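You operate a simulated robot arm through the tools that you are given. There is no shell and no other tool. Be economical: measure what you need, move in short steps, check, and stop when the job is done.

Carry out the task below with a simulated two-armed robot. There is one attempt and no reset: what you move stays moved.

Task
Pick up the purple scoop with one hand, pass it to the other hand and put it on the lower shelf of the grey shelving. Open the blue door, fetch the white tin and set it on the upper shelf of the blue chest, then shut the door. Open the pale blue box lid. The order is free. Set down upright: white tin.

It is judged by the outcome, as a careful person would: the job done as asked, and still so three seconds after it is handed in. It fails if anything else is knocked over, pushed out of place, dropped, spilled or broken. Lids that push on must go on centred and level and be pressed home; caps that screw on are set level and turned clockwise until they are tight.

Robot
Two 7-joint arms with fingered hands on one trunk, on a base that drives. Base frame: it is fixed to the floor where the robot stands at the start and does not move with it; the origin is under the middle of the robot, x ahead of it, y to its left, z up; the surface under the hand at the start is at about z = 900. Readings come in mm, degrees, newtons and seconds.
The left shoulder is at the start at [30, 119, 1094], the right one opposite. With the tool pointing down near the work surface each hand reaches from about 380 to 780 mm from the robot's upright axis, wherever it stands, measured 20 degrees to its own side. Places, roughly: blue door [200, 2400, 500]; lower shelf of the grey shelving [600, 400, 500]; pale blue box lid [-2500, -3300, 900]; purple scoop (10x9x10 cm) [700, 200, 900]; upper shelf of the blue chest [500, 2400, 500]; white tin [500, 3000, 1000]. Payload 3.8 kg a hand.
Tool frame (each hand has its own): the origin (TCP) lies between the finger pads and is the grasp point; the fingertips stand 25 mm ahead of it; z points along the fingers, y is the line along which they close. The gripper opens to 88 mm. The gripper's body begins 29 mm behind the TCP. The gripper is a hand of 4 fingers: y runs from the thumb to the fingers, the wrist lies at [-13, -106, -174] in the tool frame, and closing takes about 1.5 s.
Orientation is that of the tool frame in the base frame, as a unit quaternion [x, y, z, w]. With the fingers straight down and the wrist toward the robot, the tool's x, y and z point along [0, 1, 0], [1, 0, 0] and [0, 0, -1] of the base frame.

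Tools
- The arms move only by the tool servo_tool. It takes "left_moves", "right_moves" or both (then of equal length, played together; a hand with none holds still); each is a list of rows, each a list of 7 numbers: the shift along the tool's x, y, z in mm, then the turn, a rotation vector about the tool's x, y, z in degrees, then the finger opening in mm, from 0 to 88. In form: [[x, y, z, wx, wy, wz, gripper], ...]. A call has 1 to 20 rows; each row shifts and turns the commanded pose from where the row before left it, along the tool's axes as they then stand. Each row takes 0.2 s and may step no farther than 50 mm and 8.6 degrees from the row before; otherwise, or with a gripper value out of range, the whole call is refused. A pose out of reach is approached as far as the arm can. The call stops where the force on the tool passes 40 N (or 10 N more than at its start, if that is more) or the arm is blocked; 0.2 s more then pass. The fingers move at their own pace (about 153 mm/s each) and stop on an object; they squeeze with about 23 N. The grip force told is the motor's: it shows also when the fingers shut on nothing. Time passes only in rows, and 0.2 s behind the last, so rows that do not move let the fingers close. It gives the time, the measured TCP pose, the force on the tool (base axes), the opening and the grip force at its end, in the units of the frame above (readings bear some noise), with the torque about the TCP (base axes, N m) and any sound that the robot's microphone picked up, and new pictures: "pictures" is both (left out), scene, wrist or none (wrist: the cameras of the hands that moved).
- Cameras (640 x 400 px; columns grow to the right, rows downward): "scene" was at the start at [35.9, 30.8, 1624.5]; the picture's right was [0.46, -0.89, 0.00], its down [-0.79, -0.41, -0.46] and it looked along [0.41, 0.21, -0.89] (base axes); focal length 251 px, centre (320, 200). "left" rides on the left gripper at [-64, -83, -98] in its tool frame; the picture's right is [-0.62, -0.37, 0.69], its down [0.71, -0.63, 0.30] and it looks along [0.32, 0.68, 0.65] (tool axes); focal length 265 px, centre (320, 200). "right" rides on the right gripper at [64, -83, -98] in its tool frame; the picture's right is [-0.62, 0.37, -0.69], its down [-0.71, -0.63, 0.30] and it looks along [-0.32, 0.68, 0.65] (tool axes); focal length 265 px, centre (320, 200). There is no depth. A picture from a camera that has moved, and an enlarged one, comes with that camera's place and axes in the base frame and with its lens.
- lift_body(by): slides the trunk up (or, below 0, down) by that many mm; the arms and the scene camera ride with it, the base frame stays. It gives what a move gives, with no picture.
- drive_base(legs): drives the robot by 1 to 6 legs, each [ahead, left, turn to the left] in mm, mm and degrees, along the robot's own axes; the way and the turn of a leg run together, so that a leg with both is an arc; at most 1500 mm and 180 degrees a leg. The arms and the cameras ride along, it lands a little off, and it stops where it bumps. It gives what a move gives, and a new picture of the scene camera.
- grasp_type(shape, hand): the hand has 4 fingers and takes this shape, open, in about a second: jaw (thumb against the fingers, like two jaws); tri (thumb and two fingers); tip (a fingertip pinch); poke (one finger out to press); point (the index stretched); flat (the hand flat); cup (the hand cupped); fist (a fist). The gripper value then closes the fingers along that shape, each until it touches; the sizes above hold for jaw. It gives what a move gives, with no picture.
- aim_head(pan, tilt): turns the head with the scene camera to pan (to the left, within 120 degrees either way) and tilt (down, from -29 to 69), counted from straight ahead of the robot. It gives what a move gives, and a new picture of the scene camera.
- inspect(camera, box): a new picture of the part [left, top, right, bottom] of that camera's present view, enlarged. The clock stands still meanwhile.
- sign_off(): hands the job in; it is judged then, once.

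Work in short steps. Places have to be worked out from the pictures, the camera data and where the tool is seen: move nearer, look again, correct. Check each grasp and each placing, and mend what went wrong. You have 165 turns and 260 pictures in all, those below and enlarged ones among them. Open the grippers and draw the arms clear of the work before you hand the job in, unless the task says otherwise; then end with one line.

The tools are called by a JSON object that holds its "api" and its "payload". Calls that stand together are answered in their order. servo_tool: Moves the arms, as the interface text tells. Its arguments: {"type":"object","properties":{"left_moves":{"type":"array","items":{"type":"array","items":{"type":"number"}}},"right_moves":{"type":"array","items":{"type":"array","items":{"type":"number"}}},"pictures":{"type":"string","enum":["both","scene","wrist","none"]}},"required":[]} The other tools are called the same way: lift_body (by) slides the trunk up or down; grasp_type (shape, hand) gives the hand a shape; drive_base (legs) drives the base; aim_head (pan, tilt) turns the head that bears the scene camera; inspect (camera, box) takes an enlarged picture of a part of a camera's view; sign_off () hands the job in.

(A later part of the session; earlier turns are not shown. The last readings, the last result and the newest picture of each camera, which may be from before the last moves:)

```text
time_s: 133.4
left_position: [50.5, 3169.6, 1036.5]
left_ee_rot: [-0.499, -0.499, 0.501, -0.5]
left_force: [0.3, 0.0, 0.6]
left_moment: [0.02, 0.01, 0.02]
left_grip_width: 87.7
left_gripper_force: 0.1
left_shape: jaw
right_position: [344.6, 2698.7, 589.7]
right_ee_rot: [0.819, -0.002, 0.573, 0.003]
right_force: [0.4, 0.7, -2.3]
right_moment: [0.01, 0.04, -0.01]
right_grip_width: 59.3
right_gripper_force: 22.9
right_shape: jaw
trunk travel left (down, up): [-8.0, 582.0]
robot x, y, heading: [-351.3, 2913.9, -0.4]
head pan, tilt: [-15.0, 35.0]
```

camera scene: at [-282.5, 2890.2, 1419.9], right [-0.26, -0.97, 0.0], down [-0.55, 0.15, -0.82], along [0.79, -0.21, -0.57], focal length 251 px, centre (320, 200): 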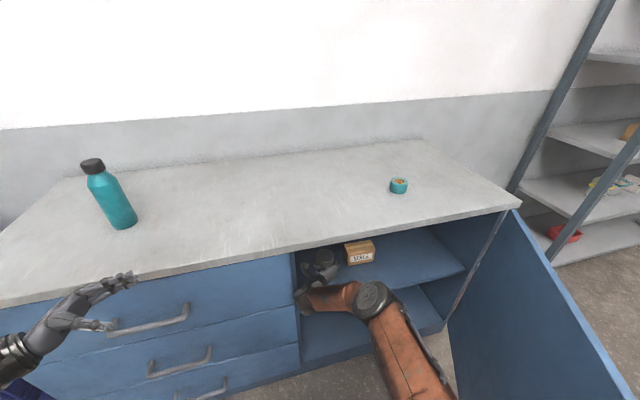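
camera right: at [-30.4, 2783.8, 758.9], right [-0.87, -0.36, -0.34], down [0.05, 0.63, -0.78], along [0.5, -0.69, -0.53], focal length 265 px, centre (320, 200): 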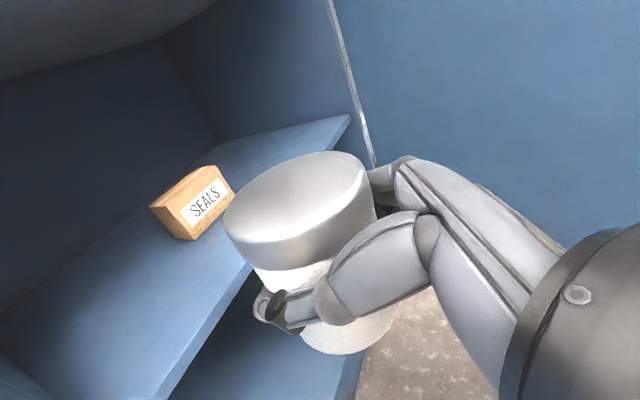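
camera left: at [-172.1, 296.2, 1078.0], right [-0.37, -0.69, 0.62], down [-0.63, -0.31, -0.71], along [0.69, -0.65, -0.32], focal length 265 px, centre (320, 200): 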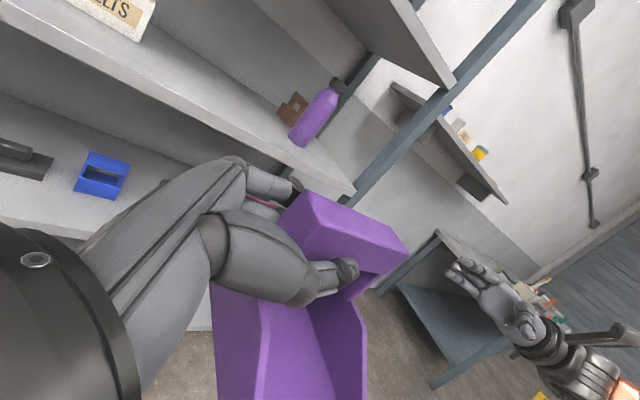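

No contact yet; creep on in 3 mm steps.

{"api": "servo_tool", "payload": {"right_moves": [[-2.8, 0, 1, 0, 0, 0, 40], [-2.8, 0, 1, 0, 0, 0, 40], [0, 0, 0, 0, 0, 0, 40]], "pictures": "none"}}

{"api": "servo_tool", "payload": {"right_moves": [[-2.8, 0, 1, 0, 0, 0, 40], [0, 0, 0, 0, 0, 0, 40]], "pictures": "wrist"}}

```text
time_s: 134.2
left_position: [50.3, 3170.4, 1036.7]
left_ee_rot: [-0.5, -0.499, 0.5, -0.5]
left_force: [0.0, 0.3, 0.3]
left_moment: [-0.03, -0.03, 0.03]
left_grip_width: 87.8
left_gripper_force: 0.1
left_shape: jaw
right_position: [344.7, 2700.3, 583.4]
right_ee_rot: [0.819, -0.002, 0.574, 0.003]
right_force: [0.7, 0.2, -2.8]
right_moment: [0.05, 0.04, 0.02]
right_grip_width: 59.5
right_gripper_force: 23.2
right_shape: jaw
trunk travel left (down, up): [-8.0, 582.0]
robot x, y, heading: [-347.0, 2909.0, 0.2]
head pan, tilt: [-15.0, 35.0]
```

```text
time_s: 134.8
left_position: [51.0, 3168.7, 1035.6]
left_ee_rot: [-0.499, -0.499, 0.501, -0.5]
left_force: [-1.1, 0.6, -0.3]
left_moment: [0.01, 0.01, 0.02]
left_grip_width: 87.9
left_gripper_force: 0.1
left_shape: jaw
right_position: [344.6, 2699.1, 580.3]
right_ee_rot: [0.82, -0.003, 0.573, 0.002]
right_force: [0.4, 0.3, -1.9]
right_moment: [0.05, 0.06, 0.01]
right_grip_width: 59.4
right_gripper_force: 23.3
right_shape: jaw
trunk travel left (down, up): [-8.0, 582.0]
robot x, y, heading: [-350.4, 2910.8, -0.3]
head pan, tilt: [-15.0, 35.0]
camera right: at [273.5, 2784.2, 674.8], right [-0.87, -0.36, -0.34], down [0.05, 0.63, -0.78], along [0.5, -0.69, -0.53], focal length 265 px, centre (320, 200)
```

right: 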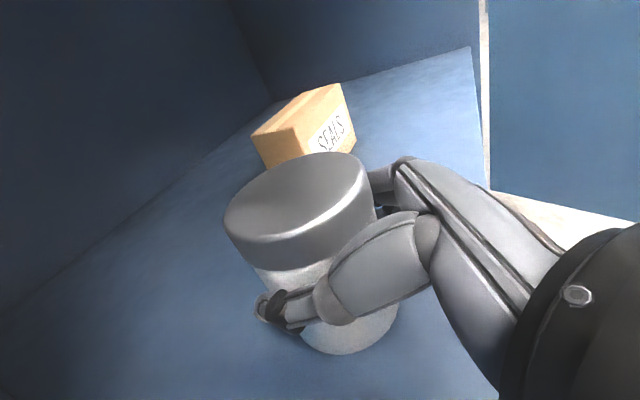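

Still holding its weight (≈−2 N). Continue creeping.

{"api": "servo_tool", "payload": {"right_moves": [[-2.8, 0, 1, 0, 0, 0, 40], [0, 0, 0, 0, 0, 0, 40]], "pictures": "none"}}

{"api": "servo_tool", "payload": {"right_moves": [[-2.8, 0, 1, 0, 0, 0, 40], [0, 0, 0, 0, 0, 0, 40]], "pictures": "none"}}

```text
time_s: 135.4
left_position: [50.7, 3169.8, 1035.4]
left_ee_rot: [-0.5, -0.499, 0.501, -0.5]
left_force: [0.1, 0.2, -0.4]
left_moment: [0.01, 0.01, -0.01]
left_grip_width: 87.8
left_gripper_force: 0.0
left_shape: jaw
right_position: [342.5, 2698.7, 578.8]
right_ee_rot: [0.819, -0.002, 0.574, 0.003]
right_force: [-0.1, -0.6, -1.9]
right_moment: [0.02, 0.01, 0.03]
right_grip_width: 59.4
right_gripper_force: 23.0
right_shape: jaw
trunk travel left (down, up): [-8.0, 582.0]
robot x, y, heading: [-349.1, 2910.9, 0.1]
head pan, tilt: [-15.0, 35.0]
```

```text
time_s: 136.0
left_position: [51.2, 3168.2, 1035.2]
left_ee_rot: [-0.5, -0.499, 0.501, -0.5]
left_force: [-0.3, 0.0, 0.1]
left_moment: [0.01, 0.0, -0.03]
left_grip_width: 87.8
left_gripper_force: 0.0
left_shape: jaw
right_position: [342.2, 2699.3, 576.7]
right_ee_rot: [0.82, -0.002, 0.573, 0.003]
right_force: [-0.2, -0.5, -2.1]
right_moment: [0.03, -0.01, 0.01]
right_grip_width: 59.4
right_gripper_force: 22.8
right_shape: jaw
right hand out of reach, approached as far as the arm can: row 1
trunk travel left (down, up): [-8.0, 582.0]
robot x, y, heading: [-351.1, 2910.4, -0.0]
head pan, tilt: [-15.0, 35.0]
```

The arm nears its reach limit, so I use the trunk for the last millimetres.

{"api": "lift_body", "payload": {"by": -3}}

{"api": "lift_body", "payload": {"by": -3}}

{"api": "inspect", "payload": {"camera": "scene", "box": [280, 220, 400, 295]}}

```text
time_s: 136.6
left_position: [51.5, 3169.0, 1031.6]
left_ee_rot: [0.501, 0.499, -0.5, 0.5]
left_force: [-0.4, -0.2, 0.4]
left_moment: [-0.01, 0.02, 0.01]
left_grip_width: 88.0
left_gripper_force: 0.0
left_shape: jaw
right_position: [340.9, 2698.1, 573.8]
right_ee_rot: [0.819, -0.003, 0.573, 0.003]
right_force: [0.2, -0.3, -1.5]
right_moment: [-0.01, 0.01, -0.02]
right_grip_width: 59.4
right_gripper_force: 23.2
right_shape: jaw
trunk travel left (down, up): [-5.0, 585.0]
robot x, y, heading: [-348.6, 2911.4, -0.2]
head pan, tilt: [-15.0, 35.0]
```

```text
time_s: 137.1
left_position: [51.1, 3169.3, 1029.3]
left_ee_rot: [0.5, 0.499, -0.5, 0.501]
left_force: [0.0, 0.4, -0.4]
left_moment: [0.02, -0.01, 0.03]
left_grip_width: 87.6
left_gripper_force: 0.0
left_shape: jaw
right_position: [340.6, 2699.4, 571.0]
right_ee_rot: [0.819, -0.002, 0.574, 0.003]
right_force: [0.4, -0.6, 0.4]
right_moment: [-0.06, 0.02, 0.03]
right_grip_width: 59.5
right_gripper_force: 23.0
right_shape: jaw
trunk travel left (down, up): [-2.0, 588.0]
robot x, y, heading: [-349.0, 2908.9, -0.3]
head pan, tilt: [-15.0, 35.0]
```

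```text
5.33 times, centred on (340, 258) of scene
camera zoom: at [-283.6, 2890.3, 1414.0], right [-0.26, -0.97, 0.0], down [-0.55, 0.15, -0.82], along [0.79, -0.21, -0.57], focal length 1339 px, centre (213, -107)
```

zoom: 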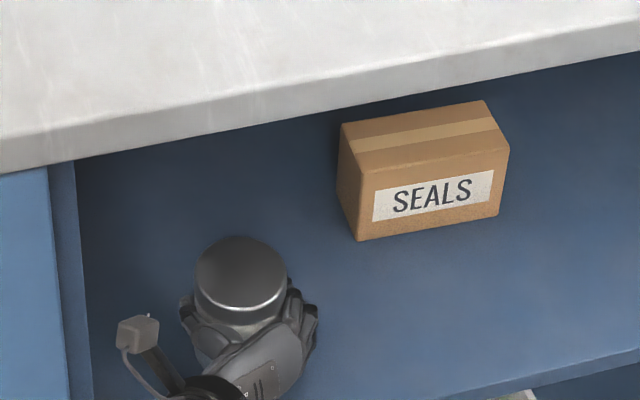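

Contact begins (force rose from −2 to +0.4 N). One more mm.

{"api": "lift_body", "payload": {"by": -1.5}}

```text
time_s: 137.6
left_position: [49.6, 3169.7, 1028.5]
left_ee_rot: [0.5, 0.499, -0.5, 0.501]
left_force: [-0.6, 0.0, 0.3]
left_moment: [0.03, 0.0, -0.04]
left_grip_width: 88.1
left_gripper_force: 0.1
left_shape: jaw
right_position: [341.2, 2698.6, 570.8]
right_ee_rot: [0.819, -0.003, 0.574, 0.003]
right_force: [-1.4, 1.3, 5.3]
right_moment: [-0.17, 0.0, 0.02]
right_grip_width: 59.6
right_gripper_force: 23.4
right_shape: jaw
trunk travel left (down, up): [-1.0, 589.0]
robot x, y, heading: [-350.8, 2911.0, 0.2]
head pan, tilt: [-15.0, 35.0]
```

Tin rests on the shelf (5 N). Open the fingers.

{"api": "servo_tool", "payload": {"right_moves": [[0, 0, 0, 0, 0, 0, 65], [0, 0, 0, 0, 0, 0, 75], [0, 0, 0, 0, 0, 0, 88], [0, 0, 0, 0, 0, 0, 88], [0, 0, 0, 0, 0, 0, 88]], "pictures": "wrist"}}

{"api": "inspect", "payload": {"camera": "scene", "box": [280, 220, 400, 295]}}

```text
time_s: 138.8
left_position: [50.8, 3169.6, 1028.2]
left_ee_rot: [-0.5, -0.5, 0.501, -0.5]
left_force: [-0.2, 0.5, 0.6]
left_moment: [0.02, -0.02, 0.05]
left_grip_width: 87.7
left_gripper_force: 0.0
left_shape: jaw
right_position: [340.9, 2698.7, 569.3]
right_ee_rot: [0.82, -0.002, 0.573, 0.003]
right_force: [-0.5, -0.3, -0.6]
right_moment: [-0.02, 0.01, -0.02]
right_grip_width: 87.7
right_gripper_force: 0.0
right_shape: jaw
trunk travel left (down, up): [-1.0, 589.0]
robot x, y, heading: [-351.4, 2911.2, 0.1]
head pan, tilt: [-15.0, 35.0]
camera right: at [270.6, 2783.5, 663.5], right [-0.87, -0.36, -0.34], down [0.04, 0.63, -0.78], along [0.5, -0.69, -0.53], focal length 265 px, centre (320, 200)
```

right: 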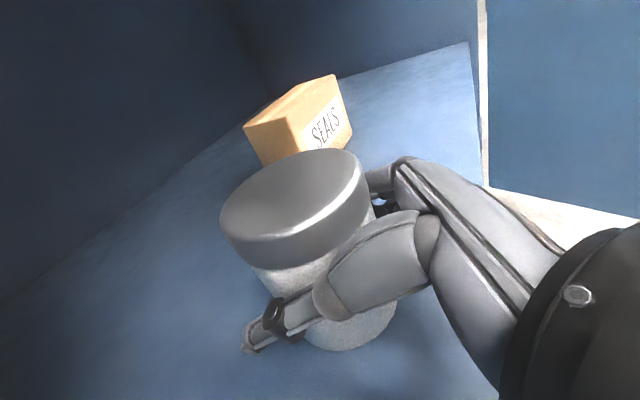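

```text
5.33 times, centred on (340, 258) of scene
camera zoom: at [-283.6, 2890.3, 1412.5], right [-0.26, -0.97, 0.0], down [-0.55, 0.15, -0.82], along [0.79, -0.21, -0.57], focal length 1339 px, centre (213, -107)
```

zoom: 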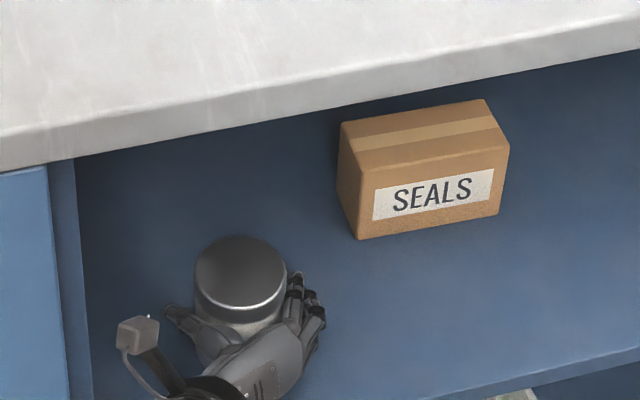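

Open and centred around the tin. Drive straight back 250 mm.

{"api": "drive_base", "payload": {"legs": [[-250, 0, 0]]}}

{"api": "inspect", "payload": {"camera": "scene", "box": [240, 160, 400, 260]}}

```text
time_s: 140.6
left_position: [-193.7, 3170.1, 1028.4]
left_ee_rot: [-0.5, -0.499, 0.501, -0.5]
left_force: [-0.6, 0.7, 0.7]
left_moment: [-0.01, 0.0, 0.02]
left_grip_width: 87.7
left_gripper_force: 0.1
left_shape: jaw
right_position: [97.8, 2698.9, 570.6]
right_ee_rot: [0.819, -0.001, 0.574, 0.002]
right_force: [0.1, -0.1, -0.1]
right_moment: [-0.03, -0.01, -0.01]
right_grip_width: 87.9
right_gripper_force: 0.1
right_shape: jaw
trunk travel left (down, up): [-1.0, 589.0]
robot x, y, heading: [-593.4, 2914.7, 0.0]
head pan, tilt: [-15.0, 35.0]
camera scene: at [-528.2, 2890.3, 1412.6], right [-0.26, -0.97, 0.0], down [-0.55, 0.15, -0.82], along [0.79, -0.21, -0.57], focal length 251 px, centre (320, 200)
```

scene: 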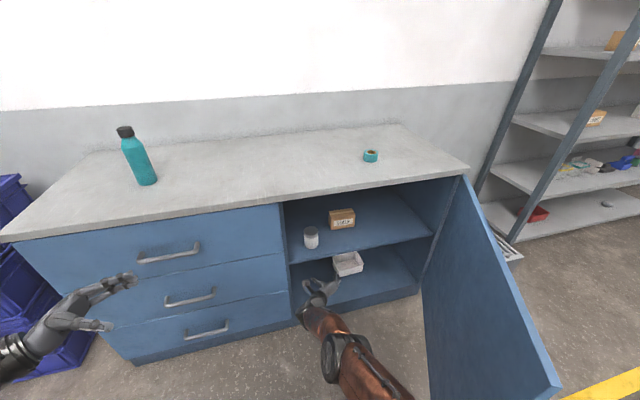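

```text
4.00 times, centred on (320, 210) of scene
camera zoom: at [-528.2, 2890.3, 1412.6], right [-0.26, -0.97, 0.0], down [-0.55, 0.15, -0.82], along [0.79, -0.21, -0.57], focal length 1004 px, centre (320, 160)
```

zoom: 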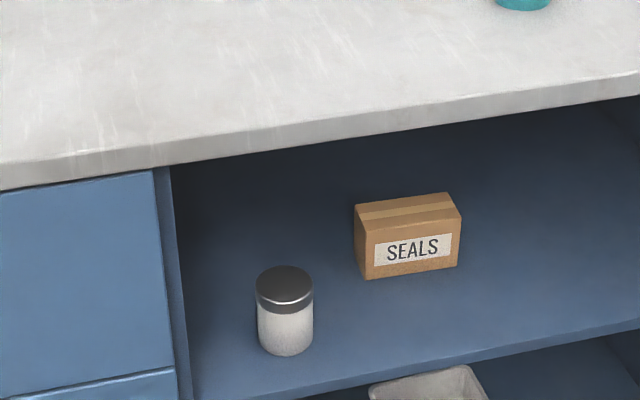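

The tin stands upright on the upper shelf. Now to close the door: retract and level the right hand, raise it to z≈820 (above the handle), and make a fist.

{"api": "servo_tool", "payload": {"right_moves": [[-15, 0, -42, 0, 0, 0, 88], [-15, 0, -42, 0, 0, 0, 88], [0, 0, 0, 0, 6.7, 0, 88], [0, 0, 0, 0, 6.7, 0, 88], [0, 0, 0, 0, 6.7, 0, 88], [20, 0, -25, 0, 0, 0, 88], [20, 0, -25, 0, 0, 0, 88], [20, 0, -25, 0, 0, 0, 88], [20, 0, -25, 0, 0, 0, 88], [0, 0, 0, 0, 0, 0, 88]], "pictures": "none"}}

{"api": "lift_body", "payload": {"by": 170}}

{"api": "grasp_type", "payload": {"shape": "fist", "hand": "right"}}

```text
time_s: 142.8
left_position: [-194.0, 3168.9, 1028.7]
left_ee_rot: [0.501, 0.499, -0.5, 0.501]
left_force: [0.4, -0.3, 0.2]
left_moment: [-0.01, 0.02, 0.0]
left_grip_width: 87.7
left_gripper_force: 0.0
left_shape: jaw
right_position: [-93.3, 2700.4, 650.6]
right_ee_rot: [0.707, -0.001, 0.708, 0.003]
right_force: [0.2, 0.8, 0.6]
right_moment: [0.0, 0.02, 0.01]
right_grip_width: 87.7
right_gripper_force: 0.0
right_shape: jaw
trunk travel left (down, up): [-1.0, 589.0]
robot x, y, heading: [-589.4, 2904.6, 0.1]
head pan, tilt: [-15.0, 35.0]
```

```text
time_s: 144.7
left_position: [-193.3, 3169.9, 1197.3]
left_ee_rot: [-0.499, -0.5, 0.501, -0.5]
left_force: [0.5, 0.8, -0.5]
left_moment: [-0.03, 0.0, 0.01]
left_grip_width: 87.5
left_gripper_force: 0.0
left_shape: jaw
right_position: [-92.9, 2700.8, 820.6]
right_ee_rot: [0.707, -0.001, 0.707, 0.003]
right_force: [0.3, -0.2, -0.5]
right_moment: [-0.01, -0.02, 0.01]
right_grip_width: 87.9
right_gripper_force: 0.1
right_shape: jaw
trunk travel left (down, up): [-170.0, 420.0]
robot x, y, heading: [-590.4, 2911.4, -0.1]
head pan, tilt: [-15.0, 35.0]
```

```text
time_s: 145.6
left_position: [-194.2, 3168.9, 1197.9]
left_ee_rot: [0.5, 0.5, -0.5, 0.5]
left_force: [0.1, 0.7, -0.2]
left_moment: [-0.01, 0.03, -0.02]
left_grip_width: 87.9
left_gripper_force: 0.1
left_shape: jaw
right_position: [-93.6, 2700.6, 819.8]
right_ee_rot: [0.706, -0.001, 0.708, 0.002]
right_force: [0.3, 0.3, 0.4]
right_moment: [-0.03, 0.0, 0.03]
right_grip_width: 0.0
right_gripper_force: 0.0
right_shape: fist
trunk travel left (down, up): [-170.0, 420.0]
robot x, y, heading: [-595.6, 2910.9, 0.1]
head pan, tilt: [-15.0, 35.0]
```

Retract 90 mm more, then drive back and check where the door tip is before passing it.

{"api": "servo_tool", "payload": {"right_moves": [[0, 0, -30, 0, 0, 0, 0], [0, 0, -30, 0, 0, 0, 0], [0, 0, -30, 0, 0, 0, 0], [0, 0, 0, 0, 0, 0, 0]], "pictures": "none"}}

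{"api": "drive_base", "payload": {"legs": [[-400, 0, 0]]}}

{"api": "aim_head", "payload": {"pan": -30, "tilt": 45}}

```text
time_s: 146.6
left_position: [-193.3, 3169.6, 1198.6]
left_ee_rot: [0.5, 0.5, -0.5, 0.501]
left_force: [0.9, -0.7, -0.8]
left_moment: [-0.04, -0.01, -0.01]
left_grip_width: 87.8
left_gripper_force: 0.0
left_shape: jaw
right_position: [-183.7, 2702.0, 820.4]
right_ee_rot: [0.706, -0.002, 0.708, 0.003]
right_force: [-0.1, -0.1, -0.5]
right_moment: [0.05, -0.01, 0.0]
right_grip_width: 0.0
right_gripper_force: 0.0
right_shape: fist
trunk travel left (down, up): [-170.0, 420.0]
robot x, y, heading: [-589.9, 2911.7, 0.2]
head pan, tilt: [-15.0, 35.0]
```

```text
time_s: 149.1
left_position: [-592.1, 3168.5, 1198.6]
left_ee_rot: [0.5, 0.499, -0.499, 0.502]
left_force: [-0.1, 0.7, 0.6]
left_moment: [-0.01, -0.01, 0.04]
left_grip_width: 87.7
left_gripper_force: 0.1
left_shape: jaw
right_position: [-579.9, 2703.1, 821.0]
right_ee_rot: [0.707, -0.001, 0.707, 0.002]
right_force: [-1.2, -0.2, 0.2]
right_moment: [-0.01, -0.01, 0.03]
right_grip_width: 0.0
right_gripper_force: 0.0
right_shape: fist
trunk travel left (down, up): [-170.0, 420.0]
robot x, y, heading: [-989.4, 2912.5, 0.3]
head pan, tilt: [-15.0, 35.0]
camera scene: at [-925.8, 2889.7, 1582.6], right [-0.26, -0.97, 0.0], down [-0.55, 0.15, -0.82], along [0.79, -0.21, -0.57], focal length 251 px, centre (320, 200)
```

scene: 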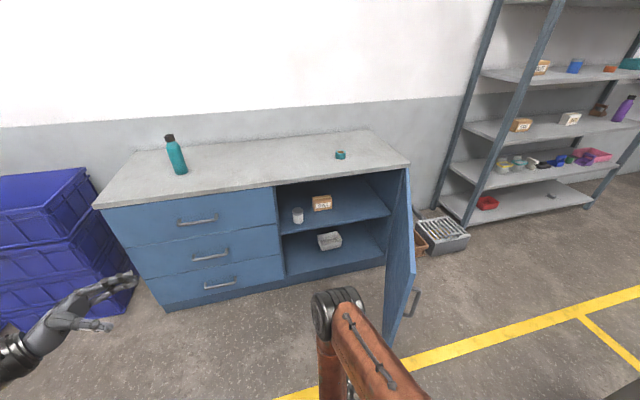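

```text
time_s: 149.8
left_position: [-590.3, 3169.8, 1198.8]
left_ee_rot: [0.499, 0.5, -0.5, 0.501]
left_force: [0.5, 0.3, -0.4]
left_moment: [0.01, -0.02, 0.0]
left_grip_width: 87.8
left_gripper_force: 0.1
left_shape: jaw
right_position: [-580.1, 2702.5, 822.7]
right_ee_rot: [0.707, 0.0, 0.707, 0.002]
right_force: [-0.5, -0.2, 0.3]
right_moment: [-0.03, -0.01, 0.01]
right_grip_width: 0.0
right_gripper_force: 0.2
right_shape: fist
trunk travel left (down, up): [-170.0, 420.0]
robot x, y, heading: [-987.5, 2910.8, 0.3]
head pan, tilt: [-30.0, 45.0]
camera scene: at [-939.1, 2871.9, 1567.7], right [-0.5, -0.87, 0.0], down [-0.61, 0.35, -0.71], along [0.61, -0.35, -0.71], focal length 251 px, centre (320, 200)
```

scene: 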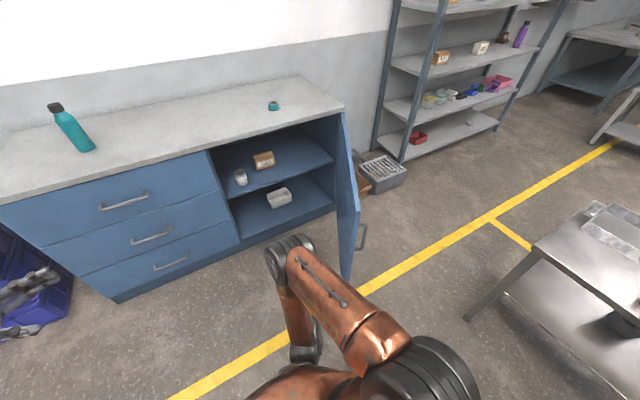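

The folded elbow would pass close to the door tip (≈[−441,2424], door top z 880), so I raise the trunk 250 mm, pass over, then lower on the outside.

{"api": "lift_body", "payload": {"by": 250}}

{"api": "drive_base", "payload": {"legs": [[0, -480, 0]]}}

{"api": "aim_head", "payload": {"pan": -10, "tilt": 58}}

```text
time_s: 152.4
left_position: [-592.6, 3170.6, 1447.4]
left_ee_rot: [-0.499, -0.5, 0.5, -0.5]
left_force: [-0.3, 0.2, 0.3]
left_moment: [0.03, 0.0, 0.02]
left_grip_width: 87.7
left_gripper_force: 0.0
left_shape: jaw
right_position: [-580.2, 2702.4, 1070.0]
right_ee_rot: [0.706, -0.001, 0.708, 0.001]
right_force: [0.3, 0.4, 0.3]
right_moment: [0.0, -0.01, -0.02]
right_grip_width: 0.1
right_gripper_force: 0.0
right_shape: fist
trunk travel left (down, up): [-420.0, 169.0]
robot x, y, heading: [-987.7, 2909.6, 0.2]
head pan, tilt: [-30.0, 45.0]
```

```text
time_s: 155.3
left_position: [-589.5, 2694.0, 1447.4]
left_ee_rot: [0.499, 0.5, -0.499, 0.502]
left_force: [-0.6, 0.0, -0.1]
left_moment: [-0.02, 0.0, -0.03]
left_grip_width: 87.8
left_gripper_force: 0.1
left_shape: jaw
right_position: [-577.3, 2227.9, 1070.6]
right_ee_rot: [0.706, 0.0, 0.708, 0.001]
right_force: [-1.1, -0.1, -0.1]
right_moment: [0.0, -0.01, 0.03]
right_grip_width: 0.0
right_gripper_force: 0.0
right_shape: fist
trunk travel left (down, up): [-420.0, 169.0]
robot x, y, heading: [-989.3, 2432.5, 0.4]
head pan, tilt: [-30.0, 45.0]
camera scene: at [-937.2, 2396.1, 1817.7], right [-0.5, -0.87, 0.0], down [-0.61, 0.35, -0.71], along [0.61, -0.35, -0.71], focal length 251 px, centre (320, 200)
```

scene: 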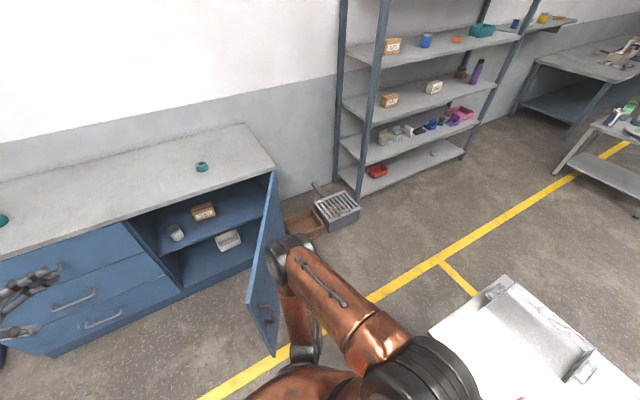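

```text
time_s: 156.1
left_position: [-590.1, 2695.3, 1448.0]
left_ee_rot: [0.499, 0.501, -0.499, 0.501]
left_force: [0.4, 0.3, -0.3]
left_moment: [-0.01, 0.02, -0.03]
left_grip_width: 88.0
left_gripper_force: 0.1
left_shape: jaw
right_position: [-577.7, 2227.4, 1071.8]
right_ee_rot: [0.707, 0.0, 0.707, 0.001]
right_force: [0.5, 0.8, -0.4]
right_moment: [0.0, 0.01, -0.01]
right_grip_width: 0.1
right_gripper_force: 0.1
right_shape: fist
trunk travel left (down, up): [-420.0, 169.0]
robot x, y, heading: [-986.2, 2434.7, 0.3]
head pan, tilt: [-10.0, 58.0]
camera scene: at [-939.9, 2425.0, 1800.6], right [-0.17, -0.99, 0.0], down [-0.84, 0.14, -0.53], along [0.52, -0.09, -0.85], focal length 251 px, centre (320, 200)
```

scene: 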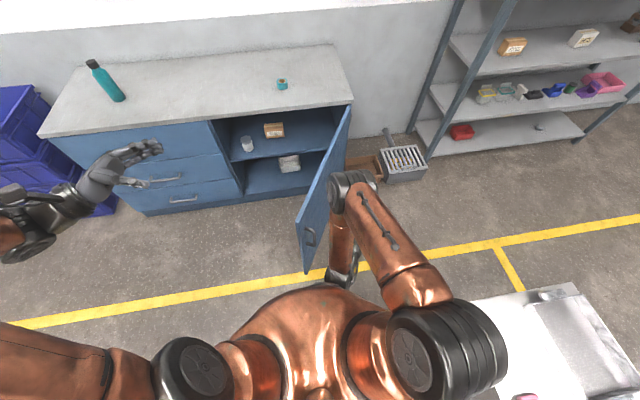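

Outside the door with ~110 mm clearance. Lower 250 and extend the fist 140 mm forward.

{"api": "lift_body", "payload": {"by": -250}}

{"api": "servo_tool", "payload": {"right_moves": [[0, 0, 35, 0, 0, 0, 0], [0, 0, 35, 0, 0, 0, 0], [0, 0, 35, 0, 0, 0, 0], [0, 0, 35, 0, 0, 0, 0], [0, 0, 0, 0, 0, 0, 0]], "pictures": "scene"}}

```text
time_s: 158.7
left_position: [-589.8, 2695.6, 1198.0]
left_ee_rot: [0.499, 0.5, -0.499, 0.502]
left_force: [-0.5, -0.1, 0.2]
left_moment: [0.02, 0.0, -0.01]
left_grip_width: 87.7
left_gripper_force: 0.1
left_shape: jaw
right_position: [-576.8, 2227.7, 820.1]
right_ee_rot: [0.707, 0.001, 0.707, 0.001]
right_force: [-0.5, 0.5, -0.3]
right_moment: [0.0, -0.01, 0.02]
right_grip_width: 0.2
right_gripper_force: 0.1
right_shape: fist
trunk travel left (down, up): [-170.0, 420.0]
robot x, y, heading: [-988.8, 2433.6, 0.5]
head pan, tilt: [-10.0, 58.0]
```

```text
time_s: 159.9
left_position: [-590.2, 2694.2, 1198.6]
left_ee_rot: [0.499, 0.499, -0.499, 0.502]
left_force: [-0.3, -0.2, 0.1]
left_moment: [-0.03, 0.01, 0.03]
left_grip_width: 87.8
left_gripper_force: 0.0
left_shape: jaw
right_position: [-438.5, 2225.9, 822.1]
right_ee_rot: [0.707, 0.0, 0.707, 0.002]
right_force: [-0.5, -1.0, 0.0]
right_moment: [0.0, 0.0, 0.0]
right_grip_width: 0.0
right_gripper_force: 0.0
right_shape: fist
trunk travel left (down, up): [-170.0, 420.0]
robot x, y, heading: [-988.7, 2433.4, 0.3]
head pan, tilt: [-10.0, 58.0]
camera scene: at [-940.2, 2424.9, 1550.6], right [-0.17, -0.99, 0.0], down [-0.84, 0.14, -0.53], along [0.52, -0.09, -0.85], focal length 251 px, centre (320, 200)
```

scene: 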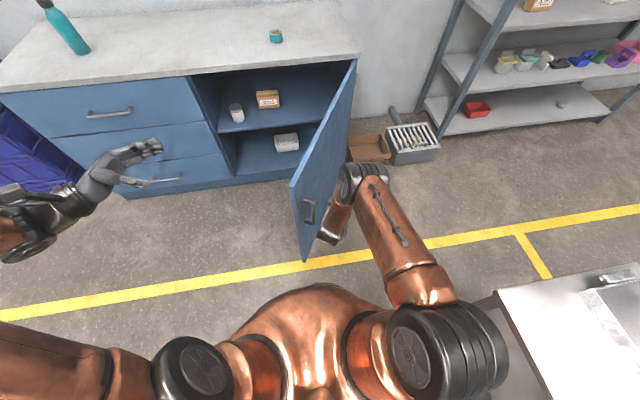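

The elbow is still over the hand; extend 130 mm more so that hand and wrist lie along the door.

{"api": "servo_tool", "payload": {"right_moves": [[0, 0, 33, 0, 0, 0, 0], [0, 0, 33, 0, 0, 0, 0], [0, 0, 33, 0, 0, 0, 0], [0, 0, 31, 0, 0, 0, 0], [0, 0, 0, 0, 0, 0, 0]], "pictures": "both"}}

```text
time_s: 161.1
left_position: [-590.2, 2694.0, 1198.9]
left_ee_rot: [0.499, 0.501, -0.5, 0.501]
left_force: [-0.4, 0.5, 1.1]
left_moment: [-0.01, 0.0, 0.02]
left_grip_width: 87.8
left_gripper_force: 0.1
left_shape: jaw
right_position: [-307.6, 2227.3, 822.7]
right_ee_rot: [0.707, 0.0, 0.707, 0.001]
right_force: [0.3, 0.4, 0.1]
right_moment: [0.0, 0.0, 0.01]
right_grip_width: 0.0
right_gripper_force: 0.0
right_shape: fist
trunk travel left (down, up): [-170.0, 420.0]
robot x, y, heading: [-989.3, 2437.7, 0.2]
head pan, tilt: [-10.0, 58.0]
camera scene: at [-940.1, 2424.8, 1550.6], right [-0.17, -0.99, 0.0], down [-0.84, 0.14, -0.53], along [0.52, -0.09, -0.85], focal length 251 px, centre (320, 200)
camera right: at [-406.5, 2311.9, 886.4], right [-0.69, -0.37, -0.62], down [0.31, 0.63, -0.72], along [0.65, -0.69, -0.32], focal length 265 px, centre (320, 200)
```

scene: 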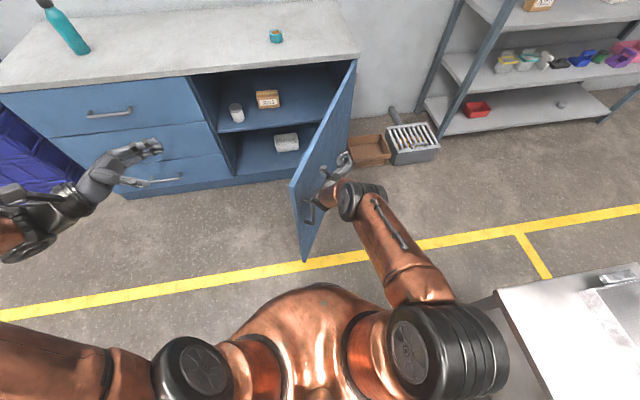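
right: 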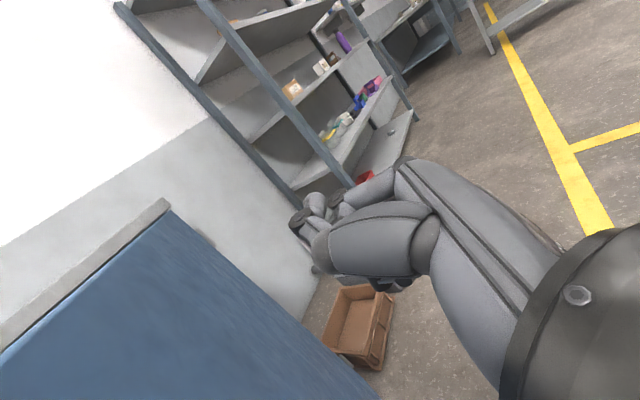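

Good alignment. Lower 40 mm (stay under the counter lip), then push: first +y to contact, then along the arc.

{"api": "lift_body", "payload": {"by": -40}}

{"api": "drive_base", "payload": {"legs": [[10, 100, 0], [104, 134, 0]]}}

```text
time_s: 161.9
left_position: [-590.3, 2693.5, 1158.5]
left_ee_rot: [0.499, 0.5, -0.499, 0.502]
left_force: [1.5, -0.1, -0.2]
left_moment: [-0.02, 0.01, 0.01]
left_grip_width: 87.7
left_gripper_force: 0.0
left_shape: jaw
right_position: [-308.1, 2228.7, 783.4]
right_ee_rot: [0.706, 0.0, 0.708, 0.001]
right_force: [-0.2, 0.5, -0.9]
right_moment: [-0.04, -0.01, 0.01]
right_grip_width: 0.0
right_gripper_force: 0.0
right_shape: fist
trunk travel left (down, up): [-130.0, 460.0]
robot x, y, heading: [-988.1, 2435.1, 0.1]
head pan, tilt: [-10.0, 58.0]
```

```text
time_s: 164.1
left_position: [-476.7, 2932.8, 1157.6]
left_ee_rot: [0.499, 0.501, -0.498, 0.502]
left_force: [0.4, -0.4, -0.1]
left_moment: [0.01, 0.0, -0.01]
left_grip_width: 88.0
left_gripper_force: 0.0
left_shape: jaw
right_position: [-194.2, 2466.5, 782.6]
right_ee_rot: [0.707, 0.001, 0.707, 0.001]
right_force: [-0.1, 0.3, 0.7]
right_moment: [0.02, 0.02, 0.01]
right_grip_width: 0.2
right_gripper_force: 0.1
right_shape: fist
trunk travel left (down, up): [-130.0, 460.0]
robot x, y, heading: [-871.1, 2669.4, 0.6]
head pan, tilt: [-10.0, 58.0]
camera scene: at [-826.6, 2663.2, 1510.5], right [-0.17, -0.99, 0.0], down [-0.84, 0.14, -0.53], along [0.52, -0.09, -0.85], focal length 251 px, centre (320, 200)
```

scene: 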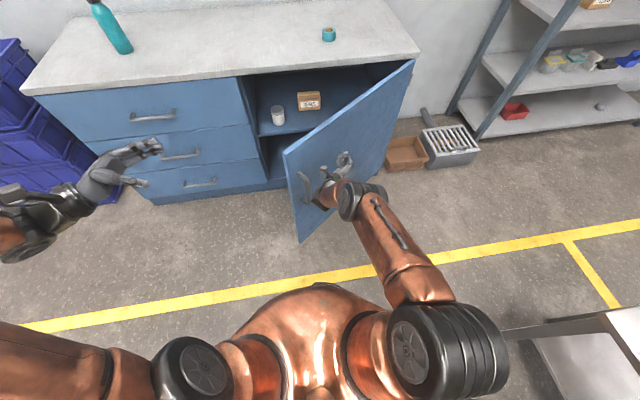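

The door follows (≈43° now). Continue along the arc.

{"api": "drive_base", "payload": {"legs": [[145, 112, 0], [150, 60, -0.5]]}}

```text
time_s: 166.7
left_position: [-180.2, 3102.8, 1156.7]
left_ee_rot: [-0.502, -0.497, 0.502, -0.499]
left_force: [0.1, 0.0, -0.8]
left_moment: [-0.01, 0.01, 0.02]
left_grip_width: 87.7
left_gripper_force: 0.1
left_shape: jaw
right_position: [98.2, 2632.7, 781.2]
right_ee_rot: [0.707, -0.004, 0.707, 0.006]
right_force: [1.0, -0.5, 0.3]
right_moment: [-0.02, -0.04, 0.0]
right_grip_width: 0.1
right_gripper_force: 0.0
right_shape: fist
trunk travel left (down, up): [-130.0, 460.0]
robot x, y, heading: [-579.8, 2846.5, -0.4]
head pan, tilt: [-10.0, 58.0]
camera scene: at [-530.9, 2836.5, 1510.5], right [-0.18, -0.98, 0.0], down [-0.84, 0.15, -0.53], along [0.52, -0.1, -0.85], focal length 251 px, centre (320, 200)
```

scene: 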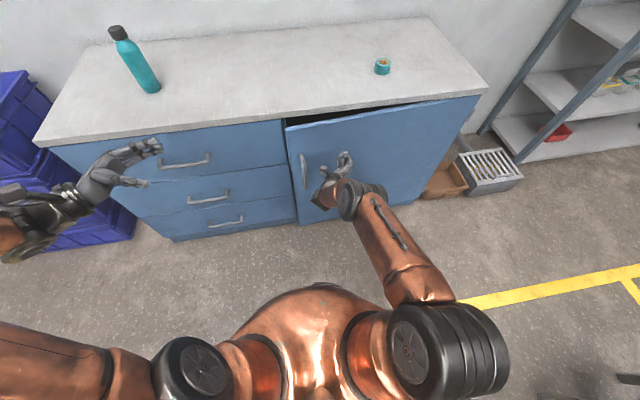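

Almost shut (~9°). Push straight ahead in short strokes.

{"api": "drive_base", "payload": {"legs": [[80, 5, 0]]}}

{"api": "servo_tool", "payload": {"right_moves": [[0, 0, 8, 0, 0, 0, 0], [0, 0, 8, 0, 0, 0, 0], [0, 0, 8, 0, 0, 0, 0], [0, 0, 8, 0, 0, 0, 0], [0, 0, 8, 0, 0, 0, 0], [0, 0, 8, 0, 0, 0, 0]], "pictures": "scene"}}

```text
time_s: 167.7
left_position: [-97.3, 3105.0, 1157.6]
left_ee_rot: [-0.501, -0.498, 0.503, -0.498]
left_force: [-0.2, -0.5, -0.5]
left_moment: [0.01, 0.0, -0.02]
left_grip_width: 88.0
left_gripper_force: 0.1
left_shape: jaw
right_position: [177.4, 2635.7, 781.1]
right_ee_rot: [0.707, -0.004, 0.707, 0.005]
right_force: [0.5, 0.3, 1.1]
right_moment: [-0.01, -0.02, 0.01]
right_grip_width: 0.0
right_gripper_force: 0.2
right_shape: fist
trunk travel left (down, up): [-130.0, 460.0]
robot x, y, heading: [-501.6, 2851.1, -0.7]
head pan, tilt: [-10.0, 58.0]
camera scene: at [-450.2, 2840.3, 1510.5], right [-0.18, -0.98, 0.0], down [-0.83, 0.15, -0.53], along [0.52, -0.1, -0.85], focal length 251 px, centre (320, 200)
```

scene: 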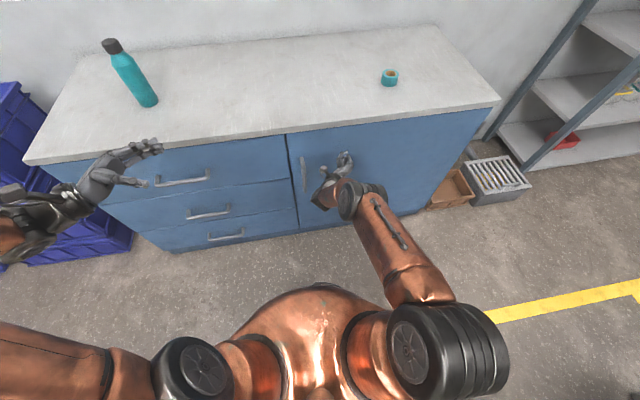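

```text
time_s: 169.1
left_position: [-98.6, 3106.7, 1157.7]
left_ee_rot: [-0.502, -0.497, 0.502, -0.499]
left_force: [-0.1, -0.1, -0.2]
left_moment: [0.0, 0.03, 0.0]
left_grip_width: 88.0
left_gripper_force: 0.0
left_shape: jaw
right_position: [215.5, 2630.8, 788.0]
right_ee_rot: [0.706, -0.005, 0.708, 0.006]
right_force: [-0.7, -0.8, 0.1]
right_moment: [-0.01, -0.03, -0.02]
right_grip_width: 0.3
right_gripper_force: 0.1
right_shape: fist
right hand out of reach, approached as far as the arm can: row 5, 6
trunk travel left (down, up): [-130.0, 460.0]
robot x, y, heading: [-498.2, 2851.1, -0.2]
head pan, tilt: [-10.0, 58.0]
camera scene: at [-452.5, 2840.1, 1510.6], right [-0.18, -0.98, 0.0], down [-0.83, 0.15, -0.53], along [0.52, -0.1, -0.85], focal length 251 px, centre (320, 200)
```

scene: 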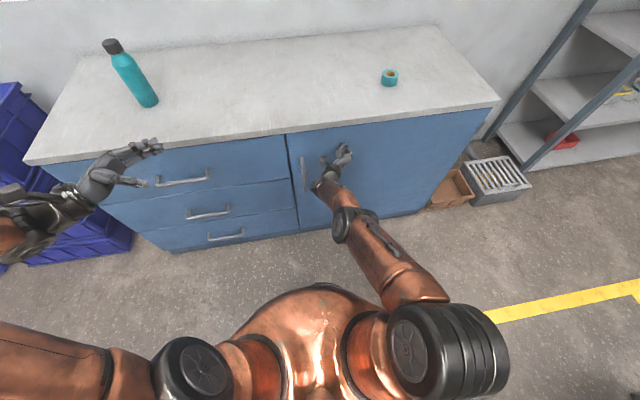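

Looks shut or nearly; inspect the gap and press on with the base.

{"api": "drive_base", "payload": {"legs": [[35, 0, 0]]}}

{"api": "inspect", "payload": {"camera": "scene", "box": [240, 90, 400, 190]}}

```text
time_s: 169.9
left_position: [-89.3, 3106.3, 1159.8]
left_ee_rot: [0.503, 0.497, -0.502, 0.499]
left_force: [0.2, 0.5, -0.3]
left_moment: [0.0, 0.04, -0.01]
left_grip_width: 87.8
left_gripper_force: 0.0
left_shape: jaw
right_position: [222.3, 2633.1, 784.5]
right_ee_rot: [0.708, -0.006, 0.706, 0.006]
right_force: [-19.5, 2.2, 5.7]
right_moment: [-0.04, -0.44, -0.09]
right_grip_width: 80.4
right_gripper_force: 0.1
right_shape: fist
trunk travel left (down, up): [-130.0, 460.0]
robot x, y, heading: [-490.6, 2852.0, -0.7]
head pan, tilt: [-10.0, 58.0]
stopped in leg 1: the force on the tool passed its limit at 57 N (the readings are from after the stop); the commanded pose is now the measured one
camera scene: at [-443.3, 2840.9, 1510.7], right [-0.18, -0.98, 0.0], down [-0.83, 0.15, -0.53], along [0.52, -0.1, -0.85], focal length 251 px, centre (320, 200)
```

scene: 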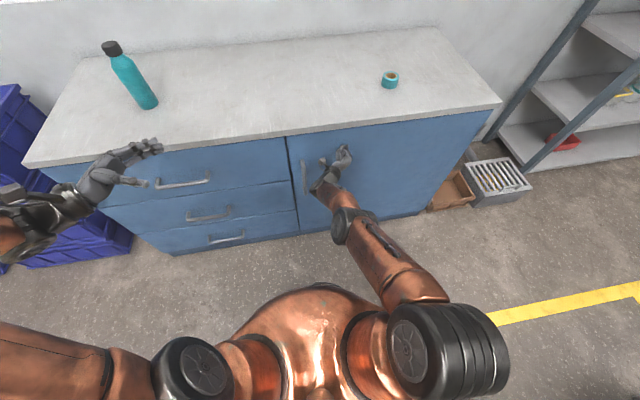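

```text
4.00 times, centred on (320, 140) of scene
camera zoom: at [-443.3, 2840.9, 1510.7], right [-0.18, -0.98, 0.0], down [-0.83, 0.15, -0.53], along [0.52, -0.1, -0.85], focal length 1004 px, centre (320, 440)
```

zoom: 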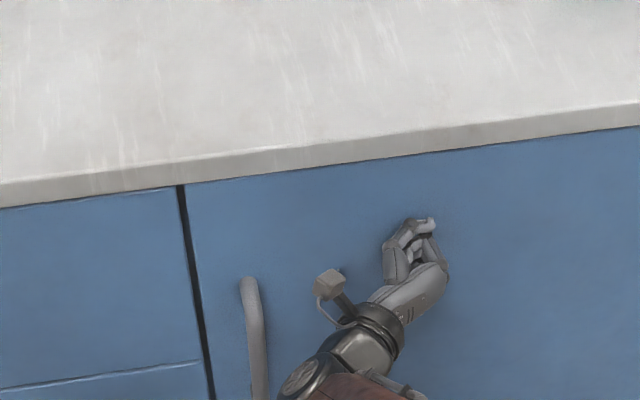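

The door hit its stop (57 N): shut. Back off, tuck the right hand back in, and drive down the aisle toward y≈0.

{"api": "drive_base", "payload": {"legs": [[-80, 0, 0.6]]}}

{"api": "servo_tool", "payload": {"right_moves": [[0, 0, -40, 0, 0, 0, 0], [0, 0, -40, 0, 0, 0, 0], [0, 0, -40, 0, 0, 0, 0], [0, 0, -40, 0, 0, 0, 0], [0, 0, -40, 0, 0, 0, 0], [0, 0, 0, 0, 0, 0, 0]], "pictures": "scene"}}

{"api": "inspect", "payload": {"camera": "scene", "box": [200, 80, 440, 230]}}

```text
time_s: 171.0
left_position: [-171.2, 3110.4, 1158.1]
left_ee_rot: [0.499, 0.5, -0.499, 0.502]
left_force: [0.0, -0.2, 0.4]
left_moment: [0.0, 0.0, 0.01]
left_grip_width: 87.8
left_gripper_force: 0.0
left_shape: jaw
right_position: [145.2, 2641.9, 783.2]
right_ee_rot: [0.709, -0.002, 0.705, 0.001]
right_force: [0.7, 0.5, 0.1]
right_moment: [0.0, -0.02, -0.03]
right_grip_width: 0.1
right_gripper_force: 0.1
right_shape: fist
trunk travel left (down, up): [-130.0, 460.0]
robot x, y, heading: [-570.5, 2849.4, 0.1]
head pan, tilt: [-10.0, 58.0]
camera scene: at [-522.0, 2840.8, 1510.7], right [-0.17, -0.99, 0.0], down [-0.84, 0.14, -0.53], along [0.52, -0.09, -0.85], focal length 251 px, centre (320, 200)
```

scene: 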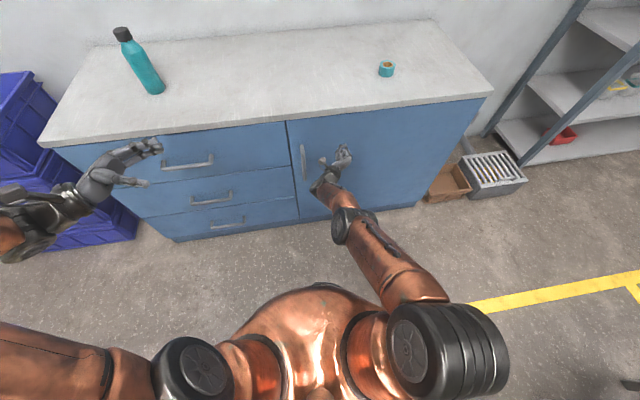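

```text
time_s: 172.4
left_position: [-169.6, 3111.1, 1158.1]
left_ee_rot: [0.499, 0.5, -0.499, 0.502]
left_force: [-0.2, 0.2, -0.2]
left_moment: [0.0, 0.01, 0.01]
left_grip_width: 88.0
left_gripper_force: 0.0
left_shape: jaw
right_position: [-54.1, 2642.9, 783.8]
right_ee_rot: [0.709, -0.002, 0.705, 0.001]
right_force: [-0.8, -0.6, 0.9]
right_moment: [-0.01, -0.04, -0.02]
right_grip_width: 0.0
right_gripper_force: 0.0
right_shape: fist
trunk travel left (down, up): [-130.0, 460.0]
robot x, y, heading: [-567.9, 2849.6, 0.2]
head pan, tilt: [-10.0, 58.0]
camera scene: at [-519.7, 2840.9, 1510.6], right [-0.17, -0.99, 0.0], down [-0.84, 0.14, -0.53], along [0.52, -0.09, -0.85], focal length 251 px, centre (320, 200)
```

scene: 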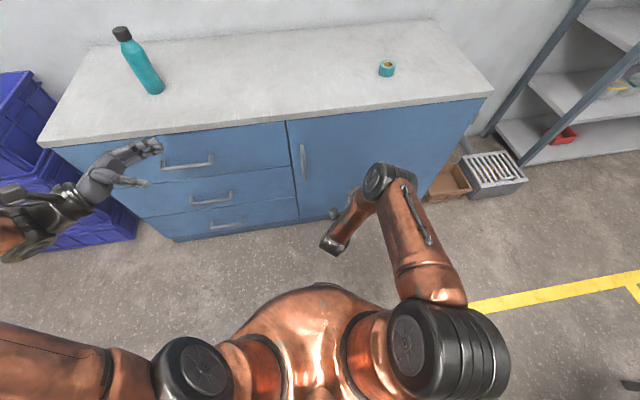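

```text
2.67 times, centred on (320, 155) of scene
camera zoom: at [-519.7, 2840.9, 1510.6], right [-0.17, -0.99, 0.0], down [-0.84, 0.14, -0.53], along [0.52, -0.09, -0.85], focal length 670 px, centre (320, 320)
```

zoom: 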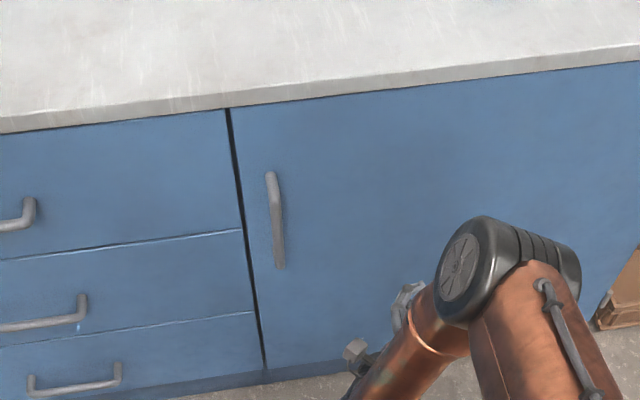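

Door is shut. Turn to face −y and drive down the aisle at x≈−380.

{"api": "drive_base", "payload": {"legs": [[0, 0, -90], [1400, 190, 0], [1400, 0, 0]]}}

{"api": "aim_head", "payload": {"pan": 25, "tilt": 15}}

{"api": "aim_head", "payload": {"pan": -25, "tilt": 18}}

```text
time_s: 189.9
left_position: [-120.7, -370.0, 1157.2]
left_ee_rot: [-0.706, -0.003, 0.708, -0.002]
left_force: [0.4, -0.2, 0.3]
left_moment: [0.01, 0.01, -0.01]
left_grip_width: 87.9
left_gripper_force: 0.1
left_shape: jaw
right_position: [-587.5, -487.6, 783.7]
right_ee_rot: [0.502, -0.502, 0.498, 0.498]
right_force: [0.3, 0.0, 0.7]
right_moment: [-0.01, 0.01, -0.01]
right_grip_width: 0.0
right_gripper_force: 0.0
right_shape: fist
trunk travel left (down, up): [-130.0, 460.0]
robot x, y, heading: [-387.9, 31.8, -89.5]
head pan, tilt: [-10.0, 58.0]
camera scene: at [-393.9, -19.5, 1510.6], right [-0.99, 0.16, 0.0], down [0.14, 0.84, -0.53], along [-0.09, -0.52, -0.85], focal length 251 px, centre (320, 200)
```

scene: 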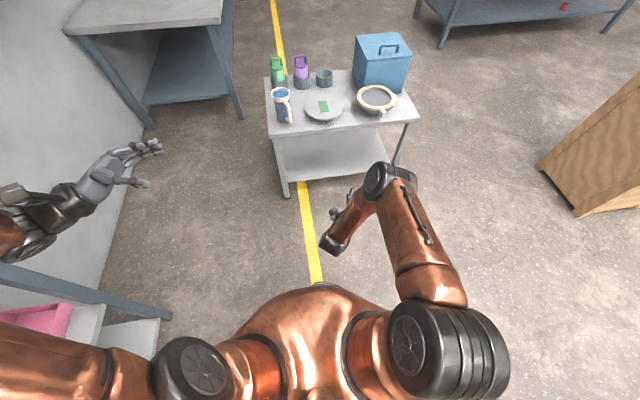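

```text
time_s: 191.0
left_position: [-120.5, -368.8, 1158.5]
left_ee_rot: [-0.707, -0.002, 0.707, -0.004]
left_force: [0.3, -0.2, 0.6]
left_moment: [-0.02, 0.01, -0.01]
left_grip_width: 87.9
left_gripper_force: 0.1
left_shape: jaw
right_position: [-587.7, -486.8, 783.9]
right_ee_rot: [0.502, -0.501, 0.499, 0.498]
right_force: [-0.5, -1.0, -0.5]
right_moment: [0.0, -0.02, 0.0]
right_grip_width: 0.0
right_gripper_force: 0.1
right_shape: fist
trunk travel left (down, up): [-130.0, 460.0]
robot x, y, heading: [-382.0, 28.0, -89.5]
head pan, tilt: [25.0, 15.0]
camera scene: at [-342.3, -35.5, 1574.4], right [-0.9, -0.43, 0.0], down [-0.11, 0.23, -0.97], along [0.42, -0.87, -0.26], focal length 251 px, centre (320, 200)
```

scene: 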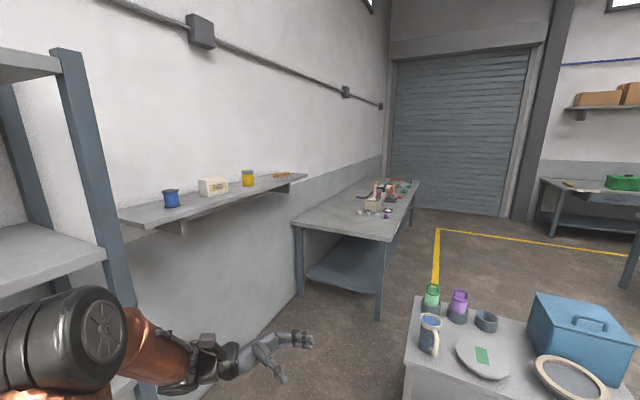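

```text
time_s: 192.2
left_position: [-121.1, -369.4, 1157.8]
left_ee_rot: [-0.707, -0.001, 0.708, -0.004]
left_force: [-0.4, 0.1, -0.3]
left_moment: [0.01, 0.0, 0.05]
left_grip_width: 87.7
left_gripper_force: 0.0
left_shape: jaw
right_position: [-586.9, -486.6, 782.3]
right_ee_rot: [0.502, -0.501, 0.499, 0.498]
right_force: [0.5, -0.3, 0.4]
right_moment: [0.02, -0.01, 0.01]
right_grip_width: 0.0
right_gripper_force: 0.0
right_shape: fist
trunk travel left (down, up): [-130.0, 460.0]
robot x, y, heading: [-382.9, 29.3, -89.6]
head pan, tilt: [-25.0, 18.0]
camera scene: at [-421.1, -36.1, 1569.6], right [-0.91, 0.41, 0.0], down [0.13, 0.28, -0.95], along [-0.39, -0.87, -0.31], focal length 251 px, centre (320, 200)
```

scene: 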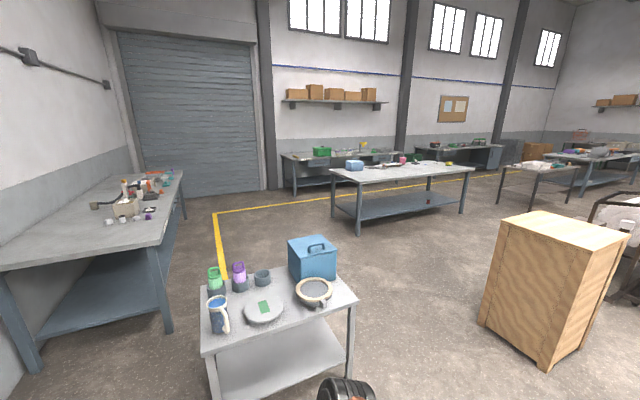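

The pale-blue box is on the long table ahead at about [−2450,−3260,900]. Zoom in.

{"api": "inspect", "payload": {"camera": "scene", "box": [320, 140, 480, 240]}}

```text
4.00 times, centred on (400, 190) of scene
camera zoom: at [-421.1, -36.1, 1569.6], right [-0.91, 0.41, 0.0], down [0.13, 0.28, -0.95], along [-0.39, -0.87, -0.31], focal length 1004 px, centre (0, 240)
```

zoom: 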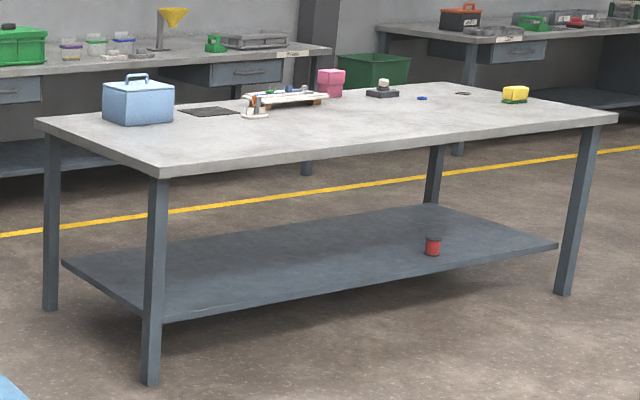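

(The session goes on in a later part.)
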